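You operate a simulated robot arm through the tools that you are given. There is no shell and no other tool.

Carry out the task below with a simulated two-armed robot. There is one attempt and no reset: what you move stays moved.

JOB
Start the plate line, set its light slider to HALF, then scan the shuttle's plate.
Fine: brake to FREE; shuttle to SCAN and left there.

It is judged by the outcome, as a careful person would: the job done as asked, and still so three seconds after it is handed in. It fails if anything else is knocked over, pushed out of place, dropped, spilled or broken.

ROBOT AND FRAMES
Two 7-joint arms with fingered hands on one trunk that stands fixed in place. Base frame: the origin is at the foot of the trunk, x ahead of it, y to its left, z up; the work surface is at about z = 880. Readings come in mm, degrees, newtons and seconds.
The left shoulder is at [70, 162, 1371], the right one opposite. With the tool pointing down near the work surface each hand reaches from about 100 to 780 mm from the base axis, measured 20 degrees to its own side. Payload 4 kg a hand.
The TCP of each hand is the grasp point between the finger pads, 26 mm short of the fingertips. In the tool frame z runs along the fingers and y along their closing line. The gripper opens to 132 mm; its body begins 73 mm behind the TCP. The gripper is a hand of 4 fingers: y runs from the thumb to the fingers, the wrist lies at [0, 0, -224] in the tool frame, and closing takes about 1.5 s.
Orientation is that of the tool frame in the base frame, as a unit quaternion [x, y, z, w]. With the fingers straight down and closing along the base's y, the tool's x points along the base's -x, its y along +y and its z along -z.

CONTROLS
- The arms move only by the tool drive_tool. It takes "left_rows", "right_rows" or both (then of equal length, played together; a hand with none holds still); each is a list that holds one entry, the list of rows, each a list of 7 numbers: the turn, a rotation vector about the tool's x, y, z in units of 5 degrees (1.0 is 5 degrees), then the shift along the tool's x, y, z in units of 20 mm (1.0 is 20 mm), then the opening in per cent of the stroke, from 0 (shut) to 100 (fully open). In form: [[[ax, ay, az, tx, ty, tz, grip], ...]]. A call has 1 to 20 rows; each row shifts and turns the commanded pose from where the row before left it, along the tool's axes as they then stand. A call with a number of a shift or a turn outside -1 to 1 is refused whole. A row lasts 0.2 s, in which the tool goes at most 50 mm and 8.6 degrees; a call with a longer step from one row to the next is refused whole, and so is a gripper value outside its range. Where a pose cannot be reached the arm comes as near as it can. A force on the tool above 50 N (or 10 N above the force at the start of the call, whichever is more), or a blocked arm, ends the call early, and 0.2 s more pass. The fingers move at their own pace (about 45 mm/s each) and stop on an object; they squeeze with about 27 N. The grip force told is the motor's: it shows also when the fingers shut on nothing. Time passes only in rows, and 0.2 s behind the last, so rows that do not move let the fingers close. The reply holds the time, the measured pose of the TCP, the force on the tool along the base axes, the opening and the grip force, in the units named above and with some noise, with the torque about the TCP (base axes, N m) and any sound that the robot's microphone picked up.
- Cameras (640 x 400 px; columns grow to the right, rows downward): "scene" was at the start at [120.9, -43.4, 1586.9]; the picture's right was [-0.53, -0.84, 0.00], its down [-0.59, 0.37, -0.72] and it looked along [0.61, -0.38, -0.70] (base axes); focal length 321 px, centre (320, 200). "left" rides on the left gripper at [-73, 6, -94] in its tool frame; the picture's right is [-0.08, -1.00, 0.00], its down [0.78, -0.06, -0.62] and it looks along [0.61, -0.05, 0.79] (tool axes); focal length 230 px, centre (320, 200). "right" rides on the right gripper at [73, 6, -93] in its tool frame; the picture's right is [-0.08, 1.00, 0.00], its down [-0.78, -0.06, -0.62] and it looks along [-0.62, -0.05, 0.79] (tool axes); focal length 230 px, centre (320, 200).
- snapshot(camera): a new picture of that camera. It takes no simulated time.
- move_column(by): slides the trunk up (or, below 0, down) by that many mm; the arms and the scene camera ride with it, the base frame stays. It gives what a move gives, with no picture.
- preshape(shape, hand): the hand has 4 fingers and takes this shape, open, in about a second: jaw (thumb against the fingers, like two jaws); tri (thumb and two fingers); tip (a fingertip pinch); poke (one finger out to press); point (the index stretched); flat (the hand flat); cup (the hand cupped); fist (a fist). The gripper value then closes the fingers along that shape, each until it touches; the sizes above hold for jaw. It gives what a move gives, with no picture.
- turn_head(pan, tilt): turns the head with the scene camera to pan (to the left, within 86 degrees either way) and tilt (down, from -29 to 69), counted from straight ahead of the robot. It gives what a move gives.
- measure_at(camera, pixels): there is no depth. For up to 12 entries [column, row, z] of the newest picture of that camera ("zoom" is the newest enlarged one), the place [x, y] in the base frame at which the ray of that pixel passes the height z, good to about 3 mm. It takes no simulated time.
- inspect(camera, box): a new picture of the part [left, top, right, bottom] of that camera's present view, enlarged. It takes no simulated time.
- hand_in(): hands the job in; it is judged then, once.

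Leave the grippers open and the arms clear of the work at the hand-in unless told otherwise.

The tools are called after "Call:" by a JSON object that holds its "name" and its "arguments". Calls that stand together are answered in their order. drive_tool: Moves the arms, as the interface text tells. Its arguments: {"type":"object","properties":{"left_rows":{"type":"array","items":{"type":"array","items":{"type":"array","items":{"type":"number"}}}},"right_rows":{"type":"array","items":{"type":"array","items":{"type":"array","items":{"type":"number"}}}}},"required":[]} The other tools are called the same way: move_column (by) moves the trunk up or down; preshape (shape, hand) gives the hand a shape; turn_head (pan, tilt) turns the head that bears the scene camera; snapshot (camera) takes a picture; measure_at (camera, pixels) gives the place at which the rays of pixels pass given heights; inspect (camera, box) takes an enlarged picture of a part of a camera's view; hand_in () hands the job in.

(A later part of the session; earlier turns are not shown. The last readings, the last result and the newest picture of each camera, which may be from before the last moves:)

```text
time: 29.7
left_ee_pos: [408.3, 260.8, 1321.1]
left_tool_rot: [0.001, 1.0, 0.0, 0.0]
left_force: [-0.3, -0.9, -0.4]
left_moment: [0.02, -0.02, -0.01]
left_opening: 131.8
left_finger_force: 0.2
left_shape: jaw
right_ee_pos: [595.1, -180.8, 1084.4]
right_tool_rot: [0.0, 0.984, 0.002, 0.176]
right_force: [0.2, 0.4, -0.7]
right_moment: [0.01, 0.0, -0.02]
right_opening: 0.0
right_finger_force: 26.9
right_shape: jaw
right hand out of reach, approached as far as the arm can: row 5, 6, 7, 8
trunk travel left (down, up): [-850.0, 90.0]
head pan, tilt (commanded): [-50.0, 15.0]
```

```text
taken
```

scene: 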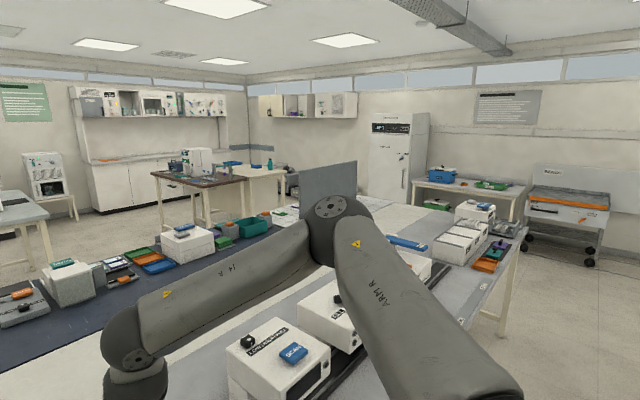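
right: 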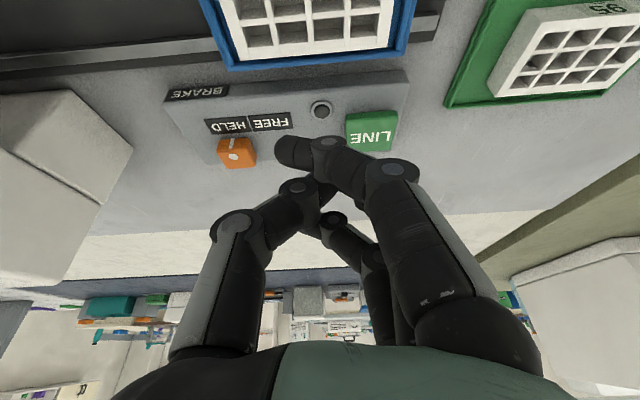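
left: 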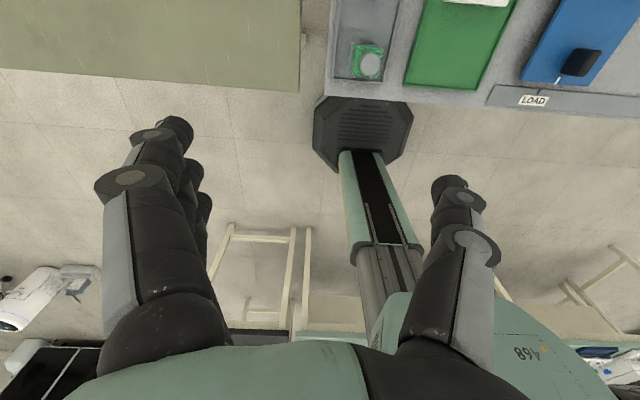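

Stuck again with the elbow in the same place. I'll try a different route: swing right to y≈-340 (the free gap between the panel and the scanner), go down to z≈990, then extend forward and sweep left low, which changes the arm posture.

Call:
{"name": "drive_tool", "arguments": {"right_rows": [[[0, 0, 0, 0, -1, 0, 0], [0, 0, 0, 0, -1, 0, 0], [0, 0, 0, 0, -1, 0, 0], [0, 0, 0, 0, -1, 0, 0], [0, 0, 0, 0, -1, 0, 0], [0, 0, 0, 0, -1, 0, 0], [0, 0, 0, 0, -1, 0, 0], [0, 0, 0, 0, -1, 0, 0], [0, 0, 0, 0.343, 0, 0.94, 0], [0, 0, 0, 0.343, 0, 0.94, 0], [0, 0, 0, 0.343, 0, 0.94, 0], [0, 0, 0, 0.343, 0, 0.94, 0], [0, 0, 0, 0.343, 0, 0.94, 0]]]}}

Call:
{"name": "snapshot", "arguments": {"camera": "scene"}}

```text
time: 32.5
left_ee_pos: [407.5, 260.3, 1322.1]
left_tool_rot: [0.0, 1.0, 0.0, 0.0]
left_force: [0.2, 0.4, 0.9]
left_moment: [0.01, 0.0, -0.02]
left_opening: 131.6
left_finger_force: 0.1
left_shape: jaw
right_ee_pos: [594.3, -342.3, 982.0]
right_tool_rot: [-0.001, 0.985, 0.001, 0.174]
right_force: [0.3, 0.0, -0.7]
right_moment: [0.0, 0.0, 0.0]
right_opening: 0.0
right_finger_force: 27.6
right_shape: jaw
trunk travel left (down, up): [-850.0, 90.0]
head pan, tilt (commanded): [-50.0, 15.0]
```

```text
taken
```

scene: 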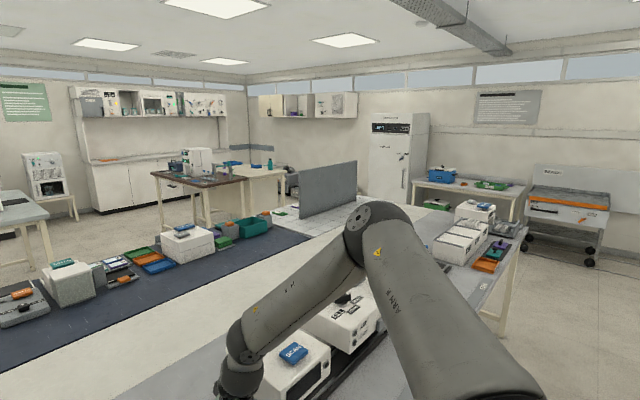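

That was reached freely. Now forward along +x by 120 mm at this y and height (tip z≈957, above the panel and knob).

Call:
{"name": "drive_tool", "arguments": {"right_rows": [[[0, 0, 0, -0.94, 0, 0.343, 0], [0, 0, 0, -0.94, 0, 0.343, 0], [0, 0, 0, -0.94, 0, 0.343, 0], [0, 0, 0, -0.94, 0, 0.343, 0], [0, 0, 0, -0.94, 0, 0.343, 0], [0, 0, 0, -0.94, 0, 0.343, 0]]]}}

Call:
{"name": "snapshot", "arguments": {"camera": "scene"}}

```text
time: 33.9
left_ee_pos: [407.0, 260.5, 1322.3]
left_tool_rot: [0.0, 1.0, -0.001, 0.0]
left_force: [0.5, 0.8, 0.2]
left_moment: [-0.02, -0.01, 0.02]
left_opening: 131.8
left_finger_force: 0.0
left_shape: jaw
right_ee_pos: [681.6, -351.6, 1014.3]
right_tool_rot: [0.0, 0.985, 0.001, 0.174]
right_force: [0.0, -0.5, 0.2]
right_moment: [0.02, 0.0, -0.02]
right_opening: 0.0
right_finger_force: 27.1
right_shape: jaw
right hand out of reach, approached as far as the arm can: row 3, 4, 5, 6
trunk travel left (down, up): [-850.0, 90.0]
head pan, tilt (commanded): [-50.0, 15.0]
```

```text
taken
```

scene: 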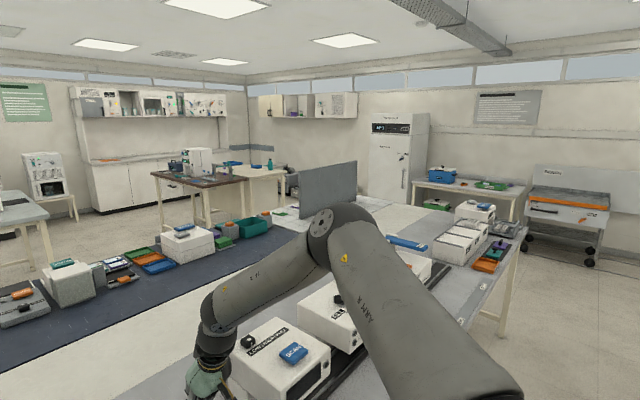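

Same elbow stop again: the elbow won't go further left or down. Lowering the trunk about 200 mm and tilting the fingers forward-left should bring every target within reach of that elbow position. First I'll raise and retract the right hand to about (450,-350,1250), raise the left hand too, then lower the trunk.

Call:
{"name": "drive_tool", "arguments": {"right_rows": [[[0, 0, 0, 0.43, 0, -0.94, 0], [0, 0, 0, 0.43, 0, -0.94, 0], [0, 0, 0, 0.43, 0, -0.94, 0], [0, 0, 0, 0.43, 0, -0.94, 0], [0, 0, 0, 0.43, 0, -0.94, 0], [0, 0, 0, 0.43, 0, -0.94, 0], [0, 0, 0, 0.43, 0, -0.94, 0], [0, 0, 0, 0.43, 0, -0.94, 0], [0, 0, 0, 0.43, 0, -0.94, 0], [0, 0, 0, 0.43, 0, -0.94, 0], [0, 0, 0, 0.43, 0, -0.94, 0], [0, 0, 0, 0.43, 0, -0.94, 0], [0, 0, 0, 0.43, 0, -0.94, 0], [0, 0, 0, 0.43, 0, -0.94, 0], [0, 0, 0, 0.43, 0, -0.94, 0], [0, 0, 0, 0.43, 0, -0.94, 0]]], "left_rows": [[[0, 0, 0, 0, 0, -0.4, 100], [0, 0, 0, 0, 0, -0.4, 100], [0, 0, 0, 0, 0, -0.4, 100], [0, 0, 0, 0, 0, -0.4, 100], [0, 0, 0, 0, 0, -0.4, 100], [0, 0, 0, 0, 0, -0.4, 100], [0, 0, 0, 0, 0, -0.4, 100], [0, 0, 0, 0, 0, -0.4, 100], [0, 0, 0, 0, 0, -0.4, 100], [0, 0, 0, 0, 0, -0.4, 100], [0, 0, 0, 0, 0, -0.4, 100], [0, 0, 0, 0, 0, -0.4, 100], [0, 0, 0, 0, 0, -0.4, 100], [0, 0, 0, 0, 0, -0.4, 100], [0, 0, 0, 0, 0, -0.4, 100], [0, 0, 0, 0, 0, -0.4, 100]]]}}

Call:
{"name": "turn_head", "arguments": {"pan": -15, "tilt": 40}}

Call:
{"name": "snapshot", "arguments": {"camera": "scene"}}

```text
time: 37.3
left_ee_pos: [423.1, 249.4, 1433.4]
left_tool_rot: [0.0, 1.0, 0.0, -0.001]
left_force: [-0.9, 0.4, -0.3]
left_moment: [0.01, 0.0, 0.07]
left_opening: 131.7
left_finger_force: 0.2
left_shape: jaw
left hand out of reach, approached as far as the arm can: row 12, 13, 14, 15, 16
right_ee_pos: [446.8, -354.2, 1248.2]
right_tool_rot: [-0.001, 0.985, 0.001, 0.175]
right_force: [-0.1, 0.1, 0.0]
right_moment: [0.01, 0.02, -0.03]
right_opening: 0.1
right_finger_force: 27.3
right_shape: jaw
trunk travel left (down, up): [-850.0, 90.0]
head pan, tilt (commanded): [-50.0, 15.0]
```

```text
time: 38.3
left_ee_pos: [423.4, 250.8, 1433.0]
left_tool_rot: [0.0, 1.0, 0.0, 0.0]
left_force: [-0.6, 0.3, 0.7]
left_moment: [0.01, 0.0, 0.03]
left_opening: 131.8
left_finger_force: 0.1
left_shape: jaw
right_ee_pos: [448.1, -353.5, 1247.9]
right_tool_rot: [0.0, 0.985, 0.0, 0.174]
right_force: [-0.3, 0.5, -0.2]
right_moment: [0.02, 0.0, -0.02]
right_opening: 0.2
right_finger_force: 27.1
right_shape: jaw
trunk travel left (down, up): [-850.0, 90.0]
head pan, tilt (commanded): [-15.0, 40.0]
```

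```text
taken
```

scene: 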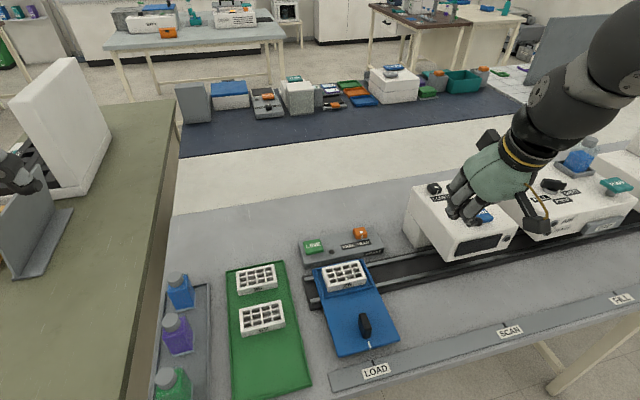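

The left hand is near the left picture edge, close in view to a bench with a tall white box. I'll measure where that bench and box stand before lowering the trunk.

Call:
{"name": "measure_at", "arguments": {"camera": "scene", "pixels": [[40, 275, 900], [70, 205, 900], [95, 185, 900], [75, 60, 1150], [20, 180, 1400], [180, 280, 980], [175, 325, 980], [170, 380, 980], [165, 250, 880]]}}

Call:
{"name": "snapshot", "arguments": {"camera": "left"}}

```text
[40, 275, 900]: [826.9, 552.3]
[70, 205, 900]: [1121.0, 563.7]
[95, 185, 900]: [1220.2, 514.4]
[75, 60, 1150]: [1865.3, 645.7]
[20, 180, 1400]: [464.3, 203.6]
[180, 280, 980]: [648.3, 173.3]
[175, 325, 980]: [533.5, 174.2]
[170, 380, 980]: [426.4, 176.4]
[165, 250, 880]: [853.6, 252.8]
```

```text
taken
```

left: 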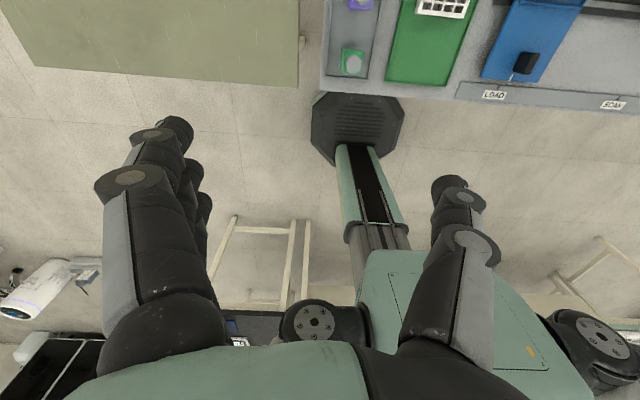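

The bottles stand at about (430–650, 175) and reach z≈980, and the white box is far off. Lowering 200 mm leaves the left hand at z≈1233 and the right at ≈1048 over free table, so I'll lower the trunk now.

Call:
{"name": "move_column", "arguments": {"by": -200}}

Call:
{"name": "snapshot", "arguments": {"camera": "scene"}}

Call:
{"name": "snapshot", "arguments": {"camera": "right"}}

```text
time: 40.5
left_ee_pos: [423.5, 250.0, 1232.9]
left_tool_rot: [0.0, 1.0, 0.0, 0.0]
left_force: [-0.2, -0.4, 0.4]
left_moment: [-0.01, -0.02, 0.0]
left_opening: 131.8
left_finger_force: 0.1
left_shape: jaw
right_ee_pos: [448.3, -354.2, 1049.1]
right_tool_rot: [-0.001, 0.985, 0.002, 0.175]
right_force: [0.3, 0.8, -0.4]
right_moment: [0.01, -0.02, -0.03]
right_opening: 0.0
right_finger_force: 26.5
right_shape: jaw
trunk travel left (down, up): [-650.0, 290.0]
head pan, tilt (commanded): [-15.0, 40.0]
```

```text
taken
```

scene: 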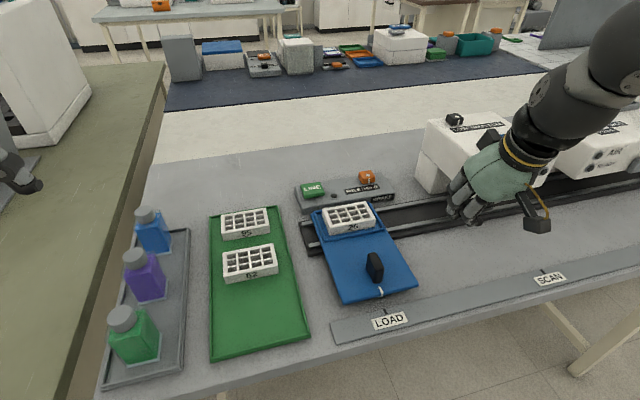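

```text
taken
```

right: 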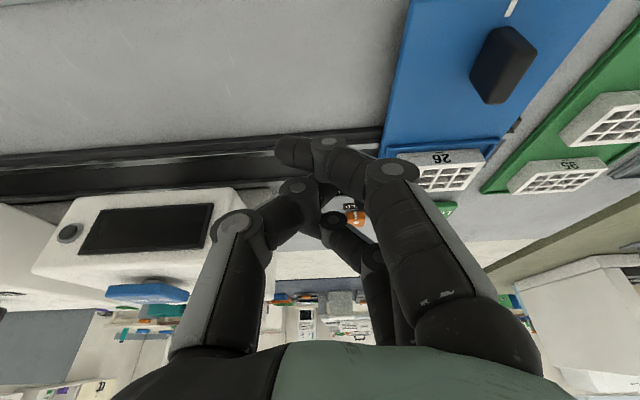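

The trunk is down. Now I'll turn the right hand: 15° more forward tilt, then 25° so that the fingers point leftward as well, keeping position.

Call:
{"name": "drive_tool", "arguments": {"right_rows": [[[0, -1, 0, 0, 0, 0, 0], [0, -1, 0, 0, 0, 0, 0], [0, -1, 0, 0, 0, 0, 0], [-1, 0, 0, 0, 0, 0, 0], [-1, 0, 0, 0, 0, 0, 0], [-1, 0, 0, 0, 0, 0, 0], [-1, 0, 0, 0, 0, 0, 0], [-1, 0, 0, 0, 0, 0, 0], [0, 0, 0, 0, 0, 0, 0]]]}}

Call:
{"name": "snapshot", "arguments": {"camera": "scene"}}

```text
time: 42.5
left_ee_pos: [423.5, 250.8, 1232.5]
left_tool_rot: [0.0, 1.0, -0.001, 0.0]
left_force: [-0.3, 0.3, 0.1]
left_moment: [0.0, 0.02, 0.05]
left_opening: 131.8
left_finger_force: 0.1
left_shape: jaw
right_ee_pos: [447.9, -353.6, 1047.2]
right_tool_rot: [-0.065, 0.93, 0.208, 0.295]
right_force: [0.2, 0.6, 1.0]
right_moment: [-0.02, 0.0, -0.02]
right_opening: 0.1
right_finger_force: 26.4
right_shape: jaw
trunk travel left (down, up): [-650.0, 290.0]
head pan, tilt (commanded): [-15.0, 40.0]
```

```text
taken
```

scene: 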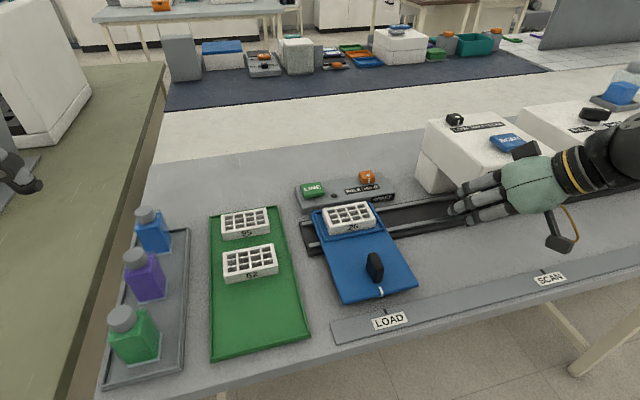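

The hand now points forward-left-down (z_t≈(0.52,0.43,-0.74)). Now I'll move toward (731,-158,1037), above the LINE button with clearance over plates and handle.

Call:
{"name": "drive_tool", "arguments": {"right_rows": [[[0, 0, 0, -0.94, 0.4375, 0.99, 0], [0, 0, 0, -0.94, 0.4375, 0.99, 0], [0, 0, 0, -0.94, 0.4375, 0.99, 0], [0, 0, 0, -0.94, 0.4375, 0.99, 0], [0, 0, 0, -0.94, 0.4375, 0.99, 0], [0, 0, 0, -0.94, 0.4375, 0.99, 0], [0, 0, 0, -0.94, 0.4375, 0.99, 0], [0, 0, 0, -0.94, 0.4375, 0.99, 0], [0, 0, 0, -0.94, 0.4375, 0.99, 0], [0, 0, 0, -0.94, 0.4375, 0.99, 0], [0, 0, 0, -0.94, 0.4375, 0.99, 0], [0, 0, 0, -0.94, 0.4375, 0.99, 0]]]}}

Call:
{"name": "snapshot", "arguments": {"camera": "scene"}}

Call:
{"name": "snapshot", "arguments": {"camera": "right"}}

```text
time: 45.1
left_ee_pos: [424.8, 251.2, 1231.4]
left_tool_rot: [0.0, 1.0, -0.001, 0.0]
left_force: [0.3, 0.6, 0.9]
left_moment: [-0.02, 0.0, -0.05]
left_opening: 131.9
left_finger_force: 0.1
left_shape: jaw
right_ee_pos: [730.9, -156.5, 1038.1]
right_tool_rot: [-0.065, 0.931, 0.207, 0.293]
right_force: [-0.2, -0.1, 0.5]
right_moment: [0.02, 0.02, 0.01]
right_opening: 0.1
right_finger_force: 26.5
right_shape: jaw
trunk travel left (down, up): [-650.0, 290.0]
head pan, tilt (commanded): [-15.0, 40.0]
```

```text
taken
```

scene: 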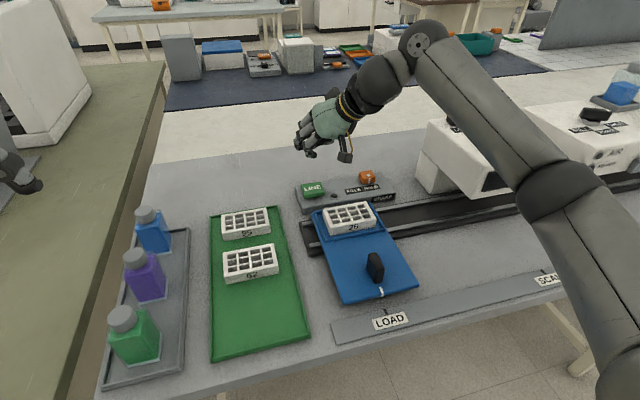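

```text
taken
```

right: 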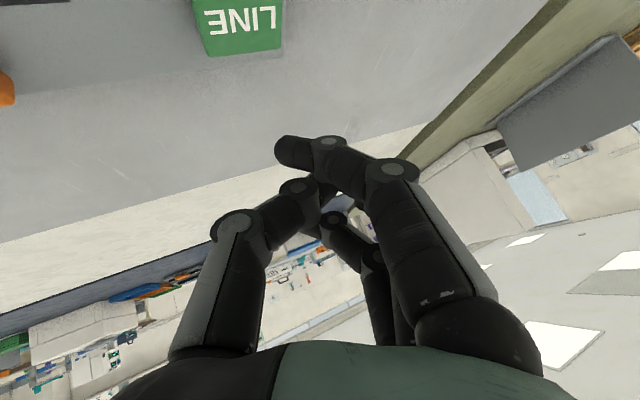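

It reached (731,-156.5,1038) without trouble. I'll zoom on the LINE button in the scene view and measure its place again.

Call:
{"name": "inspect", "arguments": {"camera": "scene", "box": [270, 80, 400, 230]}}

Call:
{"name": "measure_at", "arguments": {"camera": "scene", "pixels": [[314, 188, 910], [314, 188, 920], [314, 188, 930]]}}

Call:
{"name": "measure_at", "arguments": {"camera": "right", "pixels": [[242, 17, 910], [242, 17, 920], [242, 17, 930]]}}

```text
2.67 times, centred on (335, 155) of scene
```

zoom: 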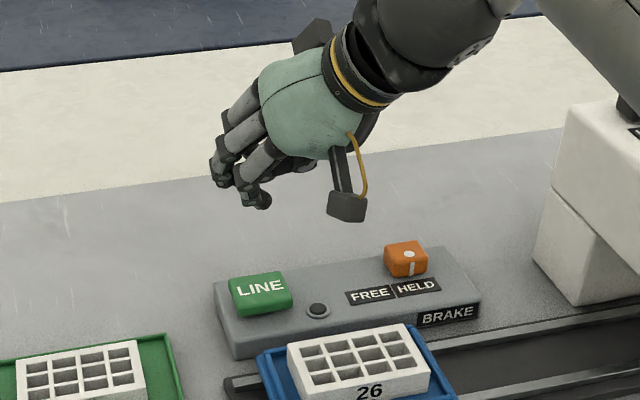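

```text
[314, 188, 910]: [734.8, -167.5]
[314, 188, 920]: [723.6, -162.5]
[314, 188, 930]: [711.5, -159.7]
```

```text
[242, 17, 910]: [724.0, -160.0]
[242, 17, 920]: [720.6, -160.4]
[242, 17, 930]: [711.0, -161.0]
```

LINE is at about (722,-161,920). The hand's camera box hangs near plate 26, so I'll check its clearance by measuring the box bottom pixel (344,163) and the plate's top edges at several heights.

Call:
{"name": "measure_at", "arguments": {"camera": "scene", "pixels": [[344.4, 163.2, 1020], [344.4, 163.2, 1040], [344.4, 163.2, 1060], [313.5, 157, 990], [313.5, 157, 1010], [330, 236, 920], [330, 236, 940], [371, 224, 920], [371, 224, 940], [365, 206, 930], [325, 213, 930]]}}

Call:
{"name": "inspect", "arguments": {"camera": "scene", "box": [300, 190, 430, 310]}}

```text
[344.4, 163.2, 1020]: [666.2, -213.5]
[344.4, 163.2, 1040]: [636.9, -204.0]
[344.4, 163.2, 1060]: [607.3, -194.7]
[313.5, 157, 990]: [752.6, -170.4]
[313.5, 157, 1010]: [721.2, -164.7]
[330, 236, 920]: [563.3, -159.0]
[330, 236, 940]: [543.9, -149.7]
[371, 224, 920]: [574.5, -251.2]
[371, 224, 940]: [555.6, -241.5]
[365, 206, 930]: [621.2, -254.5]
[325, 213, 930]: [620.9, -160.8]
```

```text
3.33 times, centred on (365, 250) of scene
```

zoom: 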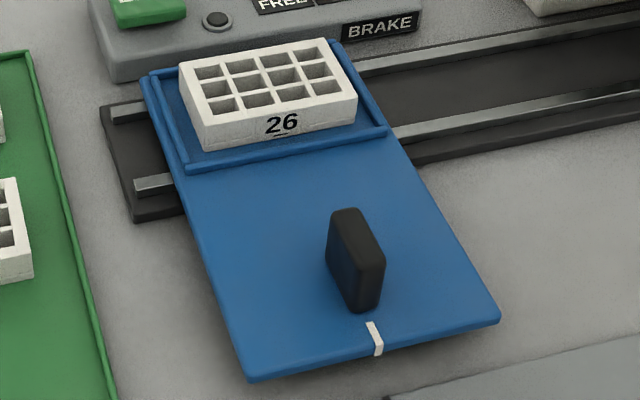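

Clearances are fine: the camera box bottom sits about 12 mm above TCP height, the lowest fingertip is about 29 mm below TCP, and the plate top is near 930. I'll descend straight down to TCP z≈962, so the tip is just above the button.

Call:
{"name": "drive_tool", "arguments": {"right_rows": [[[0, 0, 0, 0.547, -0.286, 0.72, 0], [0, 0, 0, 0.547, -0.286, 0.72, 0], [0, 0, 0, 0.547, -0.286, 0.72, 0], [0, 0, 0, 0.547, -0.286, 0.72, 0], [0, 0, 0, 0, 0, 0, 0]]]}}

Call:
{"name": "inspect", "arguments": {"camera": "scene", "box": [270, 110, 400, 240]}}

Call:
{"name": "snapshot", "arguments": {"camera": "right"}}

```text
time: 46.3
left_ee_pos: [423.9, 249.2, 1233.2]
left_tool_rot: [0.0, 1.0, 0.001, -0.001]
left_force: [0.0, 0.3, -0.3]
left_moment: [-0.01, 0.04, 0.01]
left_opening: 131.7
left_finger_force: 0.1
left_shape: jaw
right_ee_pos: [731.0, -152.9, 963.1]
right_tool_rot: [-0.065, 0.931, 0.207, 0.294]
right_force: [0.4, 0.4, 0.1]
right_moment: [0.0, -0.01, -0.03]
right_opening: 0.0
right_finger_force: 26.2
right_shape: jaw
trunk travel left (down, up): [-650.0, 290.0]
head pan, tilt (commanded): [-15.0, 40.0]
```

```text
3.08 times, centred on (335, 175) of scene
```

zoom: 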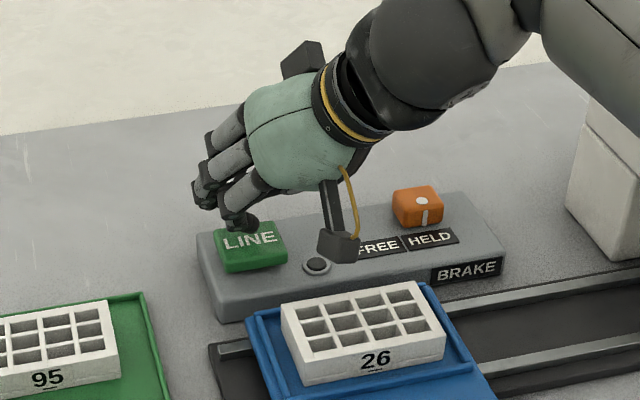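

```text
taken
```

right: 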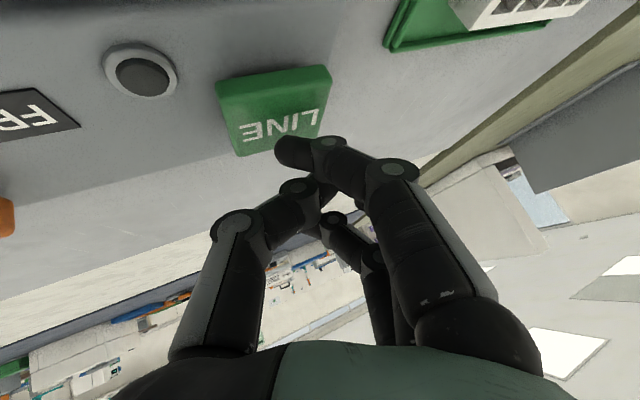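

The index tip is poised over the back part of the LINE button, about 14 mm above it. I'll press down slowly in 4 mm steps, drifting 5 mm toward the robot so it lands nearer the centre.

Call:
{"name": "drive_tool", "arguments": {"right_rows": [[[0, 0, 0, 0.166, -0.055, 0.115, 0], [0, 0, 0, 0.166, -0.055, 0.115, 0], [0, 0, 0, 0.166, -0.055, 0.115, 0], [0, 0, 0, 0.166, -0.055, 0.115, 0]]]}}

Call:
{"name": "inspect", "arguments": {"camera": "scene", "box": [270, 110, 400, 240]}}

```text
time: 47.3
left_ee_pos: [421.8, 251.2, 1233.7]
left_tool_rot: [0.0, 1.0, 0.0, 0.001]
left_force: [-0.9, 0.6, 0.1]
left_moment: [0.01, 0.01, 0.0]
left_opening: 131.9
left_finger_force: 0.1
left_shape: jaw
right_ee_pos: [725.4, -152.8, 953.2]
right_tool_rot: [-0.065, 0.929, 0.209, 0.299]
right_force: [4.6, 0.5, 17.1]
right_moment: [-0.16, -0.01, 0.07]
right_opening: 0.1
right_finger_force: 26.6
right_shape: jaw
trunk travel left (down, up): [-650.0, 290.0]
head pan, tilt (commanded): [-15.0, 40.0]
heard: click
```

```text
3.08 times, centred on (335, 175) of scene
```

zoom: 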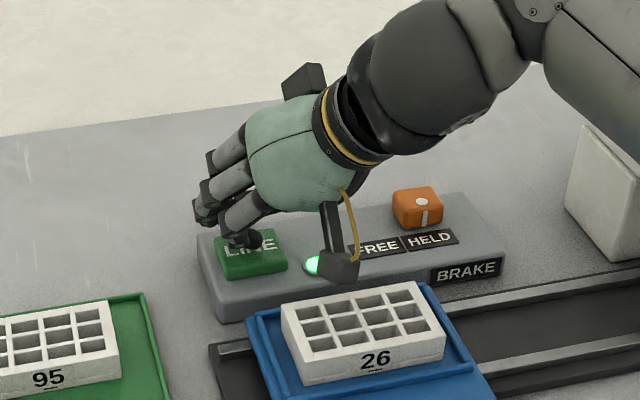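

A click was heard and the lamp by LINE lit green: the line is started. I'll lift straight up 80 mm and check that the lamp stays lit.

Call:
{"name": "drive_tool", "arguments": {"right_rows": [[[0, 0, 0, -0.576, 0.349, -0.738, 0], [0, 0, 0, -0.576, 0.349, -0.738, 0], [0, 0, 0, -0.576, 0.349, -0.738, 0], [0, 0, 0, -0.576, 0.349, -0.738, 0]]]}}

Call:
{"name": "inspect", "arguments": {"camera": "scene", "box": [270, 110, 400, 240]}}

```text
time: 48.3
left_ee_pos: [423.9, 249.5, 1231.8]
left_tool_rot: [0.0, 1.0, 0.0, -0.001]
left_force: [-0.8, -0.2, 0.1]
left_moment: [0.0, 0.0, -0.01]
left_opening: 131.7
left_finger_force: 0.0
left_shape: jaw
right_ee_pos: [725.9, -152.6, 1027.8]
right_tool_rot: [-0.066, 0.93, 0.208, 0.295]
right_force: [-0.1, 0.0, 0.1]
right_moment: [-0.02, 0.02, 0.03]
right_opening: 0.0
right_finger_force: 26.8
right_shape: jaw
trunk travel left (down, up): [-650.0, 290.0]
head pan, tilt (commanded): [-15.0, 40.0]
```

```text
3.08 times, centred on (335, 175) of scene
```

zoom: 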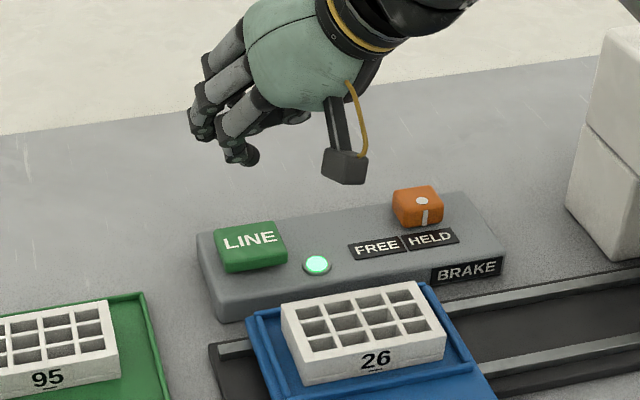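

The lamp stays lit. Next is the brake. I'll move the hand right to about (735,-340,1028), still high, before re-orienting it for pushing the orange knob toward FREE (+y).

Call:
{"name": "drive_tool", "arguments": {"right_rows": [[[0, 0, 0, -0.037, -0.857, -0.374, 0], [0, 0, 0, -0.037, -0.857, -0.374, 0], [0, 0, 0, -0.037, -0.857, -0.374, 0], [0, 0, 0, -0.037, -0.857, -0.374, 0], [0, 0, 0, -0.037, -0.857, -0.374, 0], [0, 0, 0, -0.037, -0.857, -0.374, 0], [0, 0, 0, -0.037, -0.857, -0.374, 0], [0, 0, 0, -0.037, -0.857, -0.374, 0], [0, 0, 0, -0.037, -0.857, -0.374, 0], [0, 0, 0, -0.037, -0.857, -0.374, 0], [1, 0, 0, 0, 0, 0, 0], [1, 0, 0, 0, 0, 0, 0], [1, 0, 0, 0, 0, 0, 0], [1, 0, 0, 0, 0, 0, 0], [1, 0, 0, 0, 0, 0, 0], [0, 1, 0, 0, 0, 0, 0], [0, 1, 0, 0, 0, 0, 0], [-1, 0, 0, 0, 0, 0, 0], [-1, 0, 0, 0, 0, 0, 0]]]}}

Call:
{"name": "snapshot", "arguments": {"camera": "scene"}}

Call:
{"name": "snapshot", "arguments": {"camera": "right"}}

```text
time: 52.3
left_ee_pos: [422.8, 250.3, 1232.4]
left_tool_rot: [0.0, 1.0, 0.0, 0.0]
left_force: [0.3, 0.9, 0.5]
left_moment: [-0.01, -0.02, 0.01]
left_opening: 132.0
left_finger_force: 0.1
left_shape: jaw
right_ee_pos: [733.4, -341.5, 1026.4]
right_tool_rot: [-0.02, 0.972, 0.087, 0.217]
right_force: [-0.3, 0.2, -0.1]
right_moment: [0.01, -0.02, 0.01]
right_opening: 0.0
right_finger_force: 26.9
right_shape: jaw
trunk travel left (down, up): [-650.0, 290.0]
head pan, tilt (commanded): [-15.0, 40.0]
```

```text
taken
```

scene: 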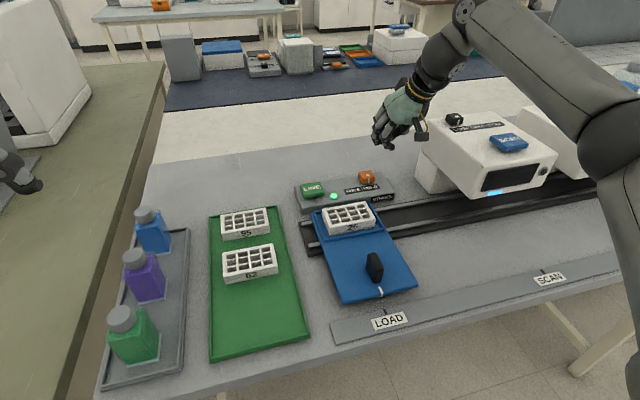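

```text
taken
```

right: 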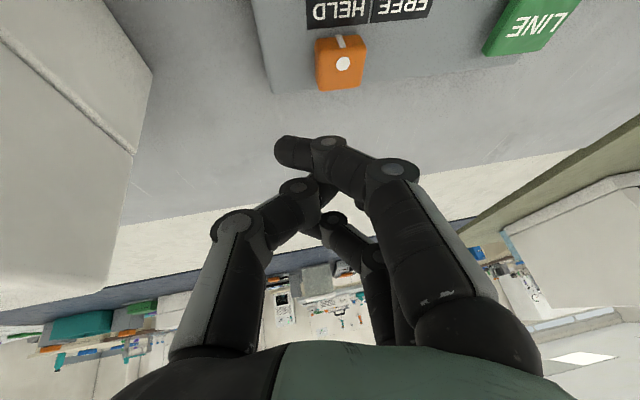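

The scanner's light strip now glows blue, so the line is running. I'll zoom on the orange knob to get its height and edges before going down beside it.

Call:
{"name": "inspect", "arguments": {"camera": "scene", "box": [335, 90, 440, 210]}}

Call:
{"name": "measure_at", "arguments": {"camera": "right", "pixels": [[343, 64, 915], [343, 64, 925], [315, 42, 920], [364, 37, 920], [320, 90, 905], [362, 84, 905], [272, 93, 905]]}}

Call:
{"name": "measure_at", "arguments": {"camera": "scene", "pixels": [[367, 174, 915], [367, 174, 925], [394, 187, 905]]}}

```text
3.33 times, centred on (388, 150) of scene
```

zoom: 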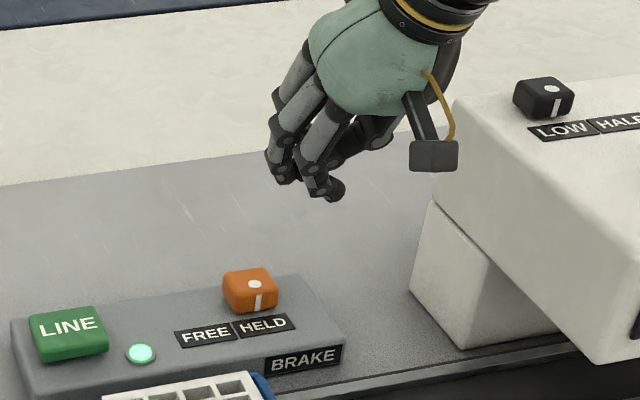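

```text
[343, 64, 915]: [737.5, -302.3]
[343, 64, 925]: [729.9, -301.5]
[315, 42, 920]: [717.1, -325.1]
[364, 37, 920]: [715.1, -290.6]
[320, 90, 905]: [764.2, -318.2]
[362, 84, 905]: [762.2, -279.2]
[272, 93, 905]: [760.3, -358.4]
```

```text
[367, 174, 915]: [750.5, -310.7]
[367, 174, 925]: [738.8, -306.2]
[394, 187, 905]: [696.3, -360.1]
```

The knob height is still uncertain (somewhere 915–935). I'll triangulate with a sharper feature, the far end of the FREE/HELD label boundary, from a zoom of the right view and from the scene.

Call:
{"name": "inspect", "arguments": {"camera": "right", "box": [250, 0, 450, 125]}}

Call:
{"name": "measure_at", "arguments": {"camera": "scene", "pixels": [[361.6, 186.9, 900], [361.6, 186.9, 910], [361.6, 186.9, 920], [368.5, 175.2, 910], [368.5, 175.2, 920], [368.5, 175.2, 930]]}}

```text
3.20 times, centred on (350, 62) of right
```

zoom: 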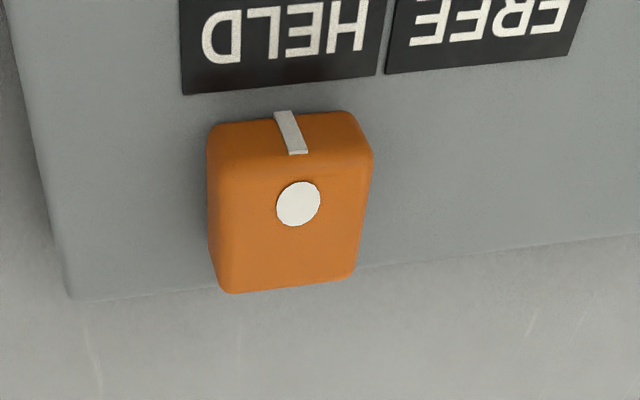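

```text
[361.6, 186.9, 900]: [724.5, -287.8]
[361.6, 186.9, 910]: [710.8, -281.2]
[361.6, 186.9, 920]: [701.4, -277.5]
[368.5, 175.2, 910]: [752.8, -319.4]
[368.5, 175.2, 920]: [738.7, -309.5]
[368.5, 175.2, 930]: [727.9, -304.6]
```

Now I'll measure the matching points in this right-hand zoom: the label boundary at (382,75), the knob dot at (298,204), and the knob's top edges.

Call:
{"name": "measure_at", "arguments": {"camera": "zoom", "pixels": [[382, 75, 900], [382, 75, 910], [382, 75, 920], [298, 204, 910], [298, 204, 920], [298, 204, 930], [210, 200, 920], [368, 190, 920], [220, 290, 910], [350, 275, 910], [70, 298, 910], [290, 115, 910]]}}

```text
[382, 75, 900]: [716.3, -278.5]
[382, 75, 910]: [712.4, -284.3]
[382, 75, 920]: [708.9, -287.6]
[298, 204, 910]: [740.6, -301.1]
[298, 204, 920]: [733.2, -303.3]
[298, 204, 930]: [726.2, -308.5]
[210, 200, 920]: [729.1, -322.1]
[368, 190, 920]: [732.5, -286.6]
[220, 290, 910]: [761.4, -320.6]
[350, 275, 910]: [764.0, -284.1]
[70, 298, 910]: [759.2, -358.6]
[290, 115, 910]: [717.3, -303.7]
```

The panel top is z≈909 and the knob is about 34 mm square, spanning x 715–752, y -322 to -288, top z≈926. I'll check how near the scanner's side stands before dropping in beside the knob.

Call:
{"name": "measure_at", "arguments": {"camera": "scene", "pixels": [[415.6, 177.6, 880], [432, 193.5, 880], [418, 150, 1000], [423, 118, 1050], [428, 152, 985]]}}

Call:
{"name": "drive_tool", "arguments": {"right_rows": [[[0, 0, 0, 0.266, -0.25, 0.75, 0], [0, 0, 0, 0.266, -0.25, 0.75, 0], [0, 0, 0, 0.266, -0.25, 0.75, 0]]]}}

Call:
{"name": "inspect", "arguments": {"camera": "scene", "box": [335, 90, 440, 210]}}

Call:
{"name": "inspect", "arguments": {"camera": "right", "box": [200, 0, 460, 200]}}

```text
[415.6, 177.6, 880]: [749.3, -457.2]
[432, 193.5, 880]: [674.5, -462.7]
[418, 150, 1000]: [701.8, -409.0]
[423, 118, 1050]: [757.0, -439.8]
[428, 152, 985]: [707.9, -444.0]
```

```text
time: 53.1
left_ee_pos: [423.7, 250.2, 1232.5]
left_tool_rot: [0.0, 1.0, 0.0, 0.0]
left_force: [-0.5, 0.2, 0.0]
left_moment: [0.01, 0.0, -0.03]
left_opening: 131.8
left_finger_force: 0.0
left_shape: jaw
right_ee_pos: [739.5, -347.7, 978.8]
right_tool_rot: [-0.02, 0.972, 0.087, 0.217]
right_force: [0.2, 0.6, 0.1]
right_moment: [-0.01, -0.04, 0.02]
right_opening: 0.0
right_finger_force: 26.9
right_shape: jaw
trunk travel left (down, up): [-650.0, 290.0]
head pan, tilt (commanded): [-15.0, 40.0]
```

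```text
3.33 times, centred on (388, 150) of scene
```

zoom: 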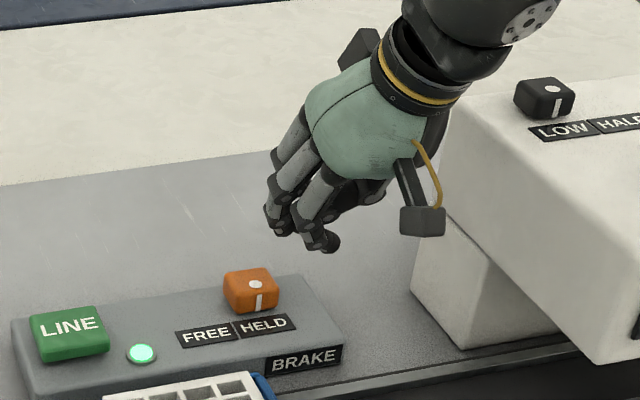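

```text
2.00 times, centred on (330, 100) of right
```

zoom: 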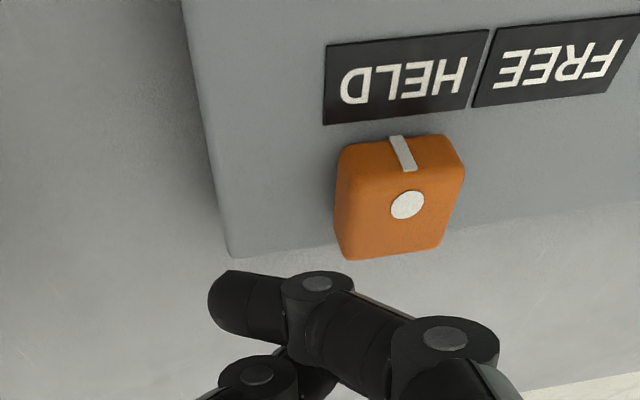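

The scanner's side is clear (y≈-450). I'll go down beside the knob on its -y side to about (745,-358,948), so the index knuckle sits just above the panel level.

Call:
{"name": "drive_tool", "arguments": {"right_rows": [[[0, 0, 0, 0.205, -0.39, 0.7, 0], [0, 0, 0, 0.205, -0.39, 0.7, 0], [0, 0, 0, 0, 0, 0, 0]]]}}

Call:
{"name": "inspect", "arguments": {"camera": "scene", "box": [335, 110, 440, 210]}}

Call:
{"name": "inspect", "arguments": {"camera": "right", "box": [200, 0, 460, 200]}}

```text
time: 53.9
left_ee_pos: [422.0, 250.7, 1232.8]
left_tool_rot: [0.002, 1.0, 0.0, 0.0]
left_force: [0.2, 1.0, 0.8]
left_moment: [0.01, 0.01, 0.02]
left_opening: 131.9
left_finger_force: 0.0
left_shape: jaw
right_ee_pos: [744.3, -357.2, 948.0]
right_tool_rot: [-0.019, 0.972, 0.086, 0.217]
right_force: [0.2, 0.3, 0.0]
right_moment: [-0.02, -0.02, -0.01]
right_opening: 0.0
right_finger_force: 26.9
right_shape: jaw
trunk travel left (down, up): [-650.0, 290.0]
head pan, tilt (commanded): [-15.0, 40.0]
```

```text
4.00 times, centred on (388, 160) of scene
```

zoom: 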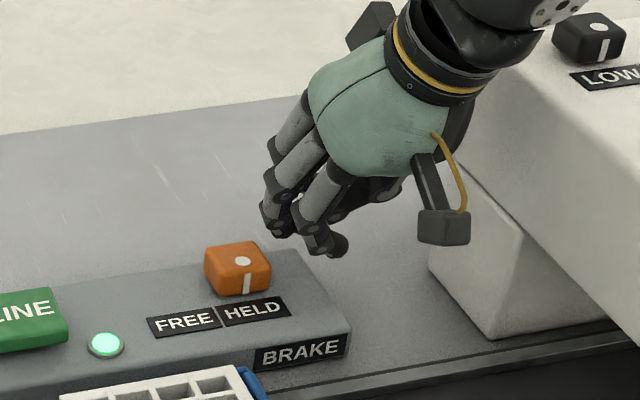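

```text
2.00 times, centred on (330, 100) of right
```

zoom: 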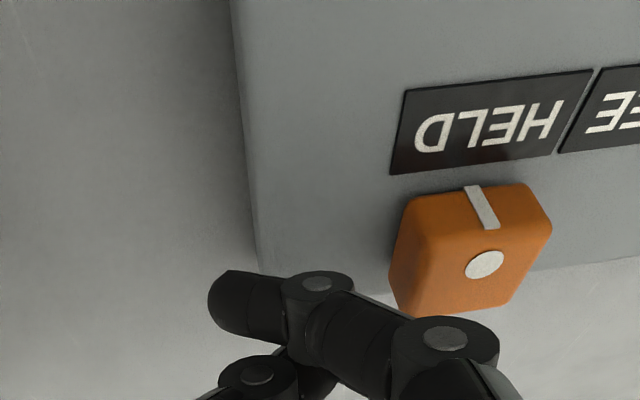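

The index is lined up with the far edge of the knob, so I'll shift 18 mm toward the robot. Then I'll start pushing +y in 5 mm steps for 25 mm and look.

Call:
{"name": "drive_tool", "arguments": {"right_rows": [[[0, 0, 0, 0.815, 0.07, -0.375, 0], [0, 0, 0, 0, 0.246, 0.0445, 0], [0, 0, 0, 0, 0.246, 0.0445, 0], [0, 0, 0, 0, 0.246, 0.0445, 0], [0, 0, 0, 0, 0.246, 0.0445, 0], [0, 0, 0, 0, 0.246, 0.0445, 0]]]}}

Call:
{"name": "inspect", "arguments": {"camera": "scene", "box": [335, 110, 440, 210]}}

Call:
{"name": "inspect", "arguments": {"camera": "right", "box": [200, 0, 460, 200]}}

```text
time: 55.3
left_ee_pos: [422.7, 250.9, 1232.2]
left_tool_rot: [0.0, 1.0, 0.0, 0.0]
left_force: [-0.9, 0.1, -0.8]
left_moment: [-0.03, -0.01, 0.06]
left_opening: 131.7
left_finger_force: 0.1
left_shape: jaw
right_ee_pos: [725.8, -333.3, 948.2]
right_tool_rot: [-0.018, 0.972, 0.086, 0.217]
right_force: [0.3, -0.6, 0.4]
right_moment: [-0.03, -0.01, -0.04]
right_opening: 0.0
right_finger_force: 26.7
right_shape: jaw
trunk travel left (down, up): [-650.0, 290.0]
head pan, tilt (commanded): [-15.0, 40.0]
```

```text
4.00 times, centred on (388, 160) of scene
```

zoom: 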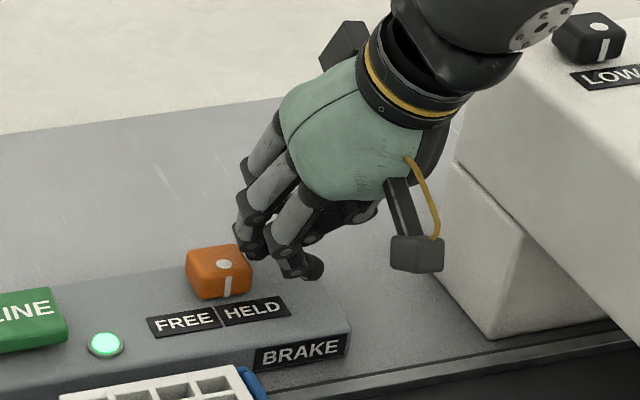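

```text
2.00 times, centred on (330, 100) of right
```

zoom: 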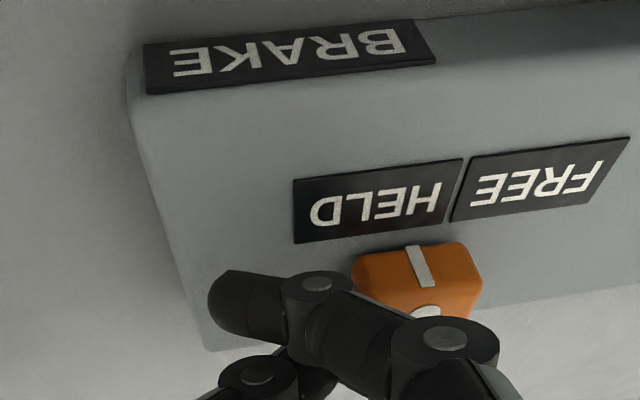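

The knob is already moving (its mark is between HELD and FREE) with little force. I'll keep pushing 30 mm more in 5 mm steps.

Call:
{"name": "drive_tool", "arguments": {"right_rows": [[[0, 0, 0, 0, 0.246, 0.0445, 0], [0, 0, 0, 0, 0.246, 0.0445, 0], [0, 0, 0, 0, 0.246, 0.0445, 0], [0, 0, 0, 0, 0.246, 0.0445, 0], [0, 0, 0, 0, 0.246, 0.0445, 0], [0, 0, 0, 0, 0.246, 0.0445, 0]]]}}

Call:
{"name": "inspect", "arguments": {"camera": "scene", "box": [335, 110, 440, 210]}}

Call:
{"name": "inspect", "arguments": {"camera": "right", "box": [200, 0, 460, 200]}}

```text
time: 56.7
left_ee_pos: [423.8, 249.3, 1232.1]
left_tool_rot: [0.0, 1.0, 0.001, 0.0]
left_force: [0.3, -0.4, -0.7]
left_moment: [0.01, 0.03, -0.02]
left_opening: 131.7
left_finger_force: 0.1
left_shape: jaw
right_ee_pos: [727.1, -301.8, 947.7]
right_tool_rot: [-0.019, 0.972, 0.086, 0.217]
right_force: [-0.5, 0.1, 0.3]
right_moment: [0.0, -0.01, 0.03]
right_opening: 0.0
right_finger_force: 27.1
right_shape: jaw
trunk travel left (down, up): [-650.0, 290.0]
head pan, tilt (commanded): [-15.0, 40.0]
```

```text
4.00 times, centred on (388, 160) of scene
```

zoom: 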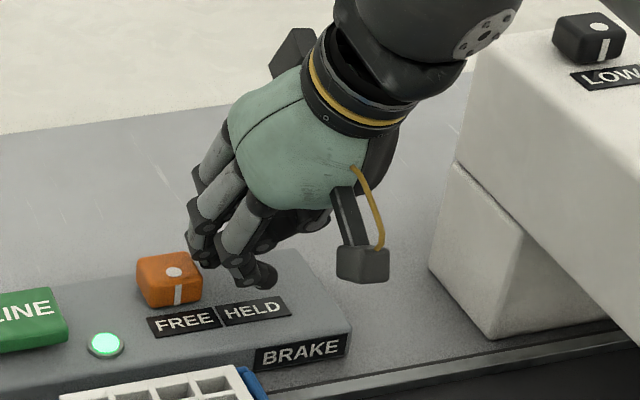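

```text
2.00 times, centred on (330, 100) of right
```

zoom: 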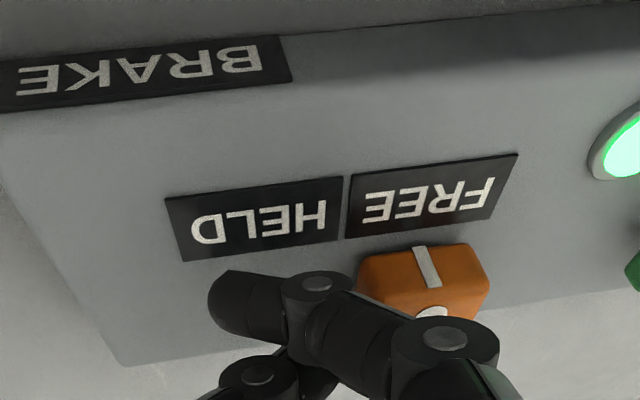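

The mark now lines up with FREE the same way it had lined up with HELD. I'll measure the knob's dot and the label centres to verify the travel.

Call:
{"name": "measure_at", "arguments": {"camera": "scene", "pixels": [[351.75, 178, 926], [354.25, 190.25, 909], [371.25, 187.5, 909], [352.25, 183.75, 920]]}}

Call:
{"name": "inspect", "arguments": {"camera": "scene", "box": [335, 160, 385, 200]}}

```text
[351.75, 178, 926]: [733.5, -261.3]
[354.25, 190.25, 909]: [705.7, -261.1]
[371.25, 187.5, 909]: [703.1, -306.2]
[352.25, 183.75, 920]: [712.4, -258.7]
```

```text
10.00 times, centred on (360, 180) of scene
```

zoom: 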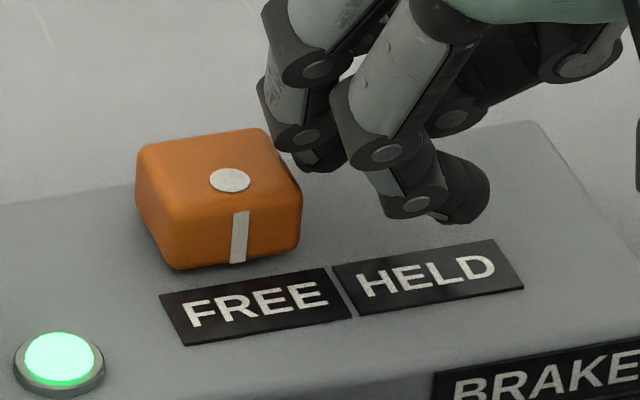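

The knob's dot is at y≈-261, right on the FREE label centre (y≈-261). I'll back off 12 mm in -y and lift to z≈1120, clear of the scanner top.

Call:
{"name": "drive_tool", "arguments": {"right_rows": [[[0, 0, 0, 0, -0.295, -0.053, 0], [0, 0, 0, 0, -0.295, -0.053, 0], [0, 0, 0, -0.406, 0.153, -0.85, 0], [0, 0, 0, -0.406, 0.153, -0.85, 0], [0, 0, 0, -0.406, 0.153, -0.85, 0], [0, 0, 0, -0.406, 0.153, -0.85, 0], [0, 0, 0, -0.406, 0.153, -0.85, 0], [0, 0, 0, -0.406, 0.153, -0.85, 0], [0, 0, 0, -0.406, 0.153, -0.85, 0], [0, 0, 0, -0.406, 0.153, -0.85, 0], [0, 0, 0, -0.406, 0.153, -0.85, 0]]]}}

Call:
{"name": "turn_head", "arguments": {"pan": -32, "tilt": 35}}

Call:
{"name": "snapshot", "arguments": {"camera": "scene"}}

Call:
{"name": "snapshot", "arguments": {"camera": "right"}}

```text
time: 59.1
left_ee_pos: [422.3, 250.3, 1233.1]
left_tool_rot: [0.001, 1.0, 0.0, 0.0]
left_force: [-0.9, 0.5, 0.7]
left_moment: [-0.03, -0.02, -0.02]
left_opening: 131.4
left_finger_force: 0.2
left_shape: jaw
right_ee_pos: [725.8, -314.9, 1118.5]
right_tool_rot: [-0.019, 0.972, 0.086, 0.216]
right_force: [-1.3, 0.1, -0.3]
right_moment: [-0.03, -0.02, 0.01]
right_opening: 0.0
right_finger_force: 27.1
right_shape: jaw
trunk travel left (down, up): [-650.0, 290.0]
head pan, tilt (commanded): [-15.0, 40.0]
```

```text
time: 59.9
left_ee_pos: [423.1, 250.1, 1233.0]
left_tool_rot: [0.0, 1.0, 0.0, 0.001]
left_force: [-0.1, 0.2, 0.2]
left_moment: [-0.02, -0.01, 0.01]
left_opening: 131.9
left_finger_force: 0.0
left_shape: jaw
right_ee_pos: [726.0, -314.0, 1117.8]
right_tool_rot: [-0.019, 0.972, 0.087, 0.216]
right_force: [-0.1, 0.9, 0.4]
right_moment: [0.02, 0.05, -0.01]
right_opening: 0.0
right_finger_force: 27.6
right_shape: jaw
trunk travel left (down, up): [-650.0, 290.0]
head pan, tilt (commanded): [-32.0, 35.0]
```

```text
taken
```

scene: 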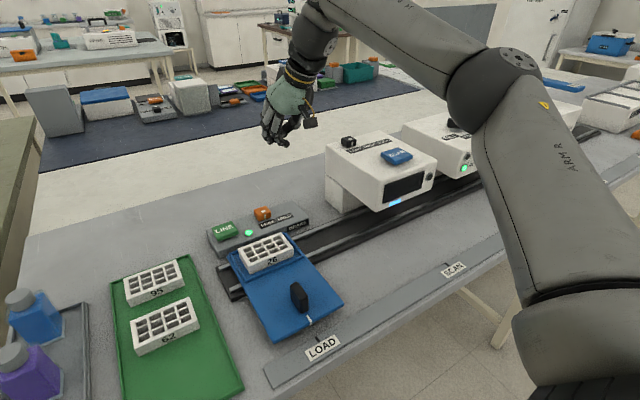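

```text
taken
```

right: 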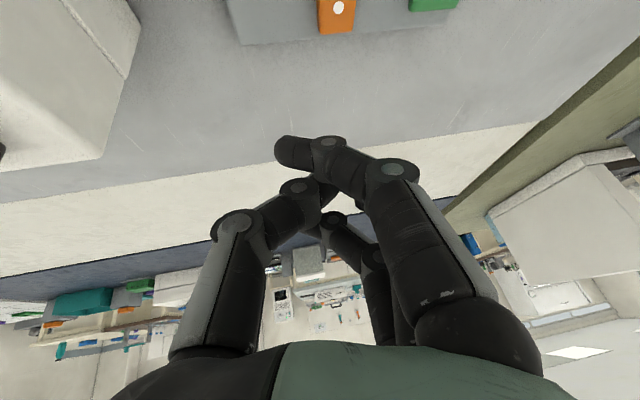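

The slider knob (348,142), still at LOW, is in clear view. I'll move the hand over to (720,-430,1125), with its lowest tip above the knob top, and then zoom in.

Call:
{"name": "drive_tool", "arguments": {"right_rows": [[[0, 0, 0, 0.02, -0.9375, -0.245, 0], [0, 0, 0, 0.02, -0.9375, -0.245, 0], [0, 0, 0, 0.02, -0.9375, -0.245, 0], [0, 0, 0, 0.02, -0.9375, -0.245, 0], [0, 0, 0, 0.02, -0.9375, -0.245, 0], [0, 0, 0, 0.02, -0.9375, -0.245, 0]]]}}

Call:
{"name": "inspect", "arguments": {"camera": "scene", "box": [290, 90, 440, 210]}}

Call:
{"name": "snapshot", "arguments": {"camera": "right"}}

```text
time: 61.3
left_ee_pos: [423.1, 249.7, 1232.3]
left_tool_rot: [0.0, 1.0, 0.0, 0.0]
left_force: [-0.5, -0.8, -0.2]
left_moment: [0.01, -0.01, -0.03]
left_opening: 131.7
left_finger_force: 0.0
left_shape: jaw
right_ee_pos: [720.7, -430.2, 1125.9]
right_tool_rot: [-0.019, 0.972, 0.086, 0.217]
right_force: [-0.1, 0.1, 0.1]
right_moment: [0.0, -0.02, 0.01]
right_opening: 0.0
right_finger_force: 26.6
right_shape: jaw
trunk travel left (down, up): [-650.0, 290.0]
head pan, tilt (commanded): [-32.0, 35.0]
```

```text
3.33 times, centred on (365, 150) of scene
```

zoom: 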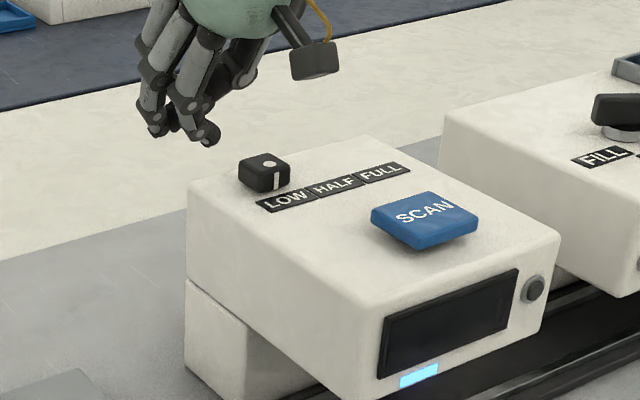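

```text
taken
```

right: 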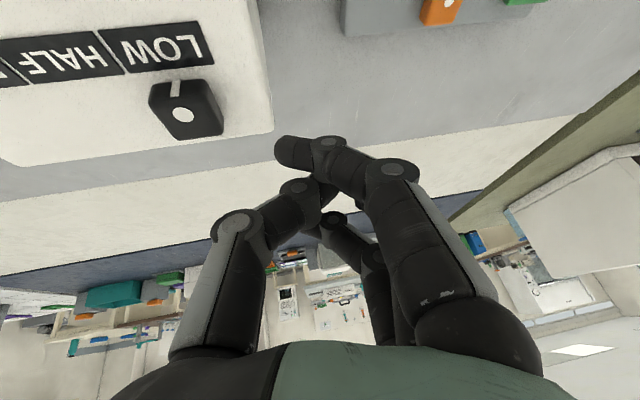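

I'll zoom the right view on the slider to triangulate the knob and the LOW/HALF label boundary.

Call:
{"name": "inspect", "arguments": {"camera": "right", "box": [60, 10, 280, 150]}}

Call:
{"name": "measure_at", "arguments": {"camera": "scene", "pixels": [[349.1, 139.2, 1060], [349.1, 139.2, 1070], [349.1, 139.2, 1080], [361.1, 145.8, 1045], [361.1, 145.8, 1055], [361.1, 145.8, 1065]]}}

```text
2.86 times, centred on (170, 80) of right
```

zoom: 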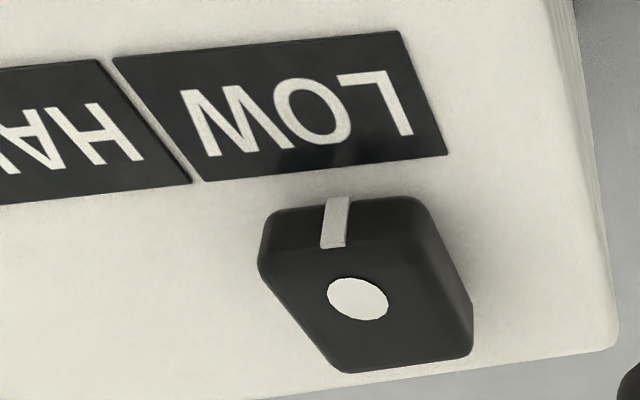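

```text
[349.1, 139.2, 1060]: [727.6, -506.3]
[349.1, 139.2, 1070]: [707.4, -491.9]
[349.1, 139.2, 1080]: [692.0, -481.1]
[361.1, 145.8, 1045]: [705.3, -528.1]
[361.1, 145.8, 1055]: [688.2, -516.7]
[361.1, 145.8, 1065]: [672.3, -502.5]
```

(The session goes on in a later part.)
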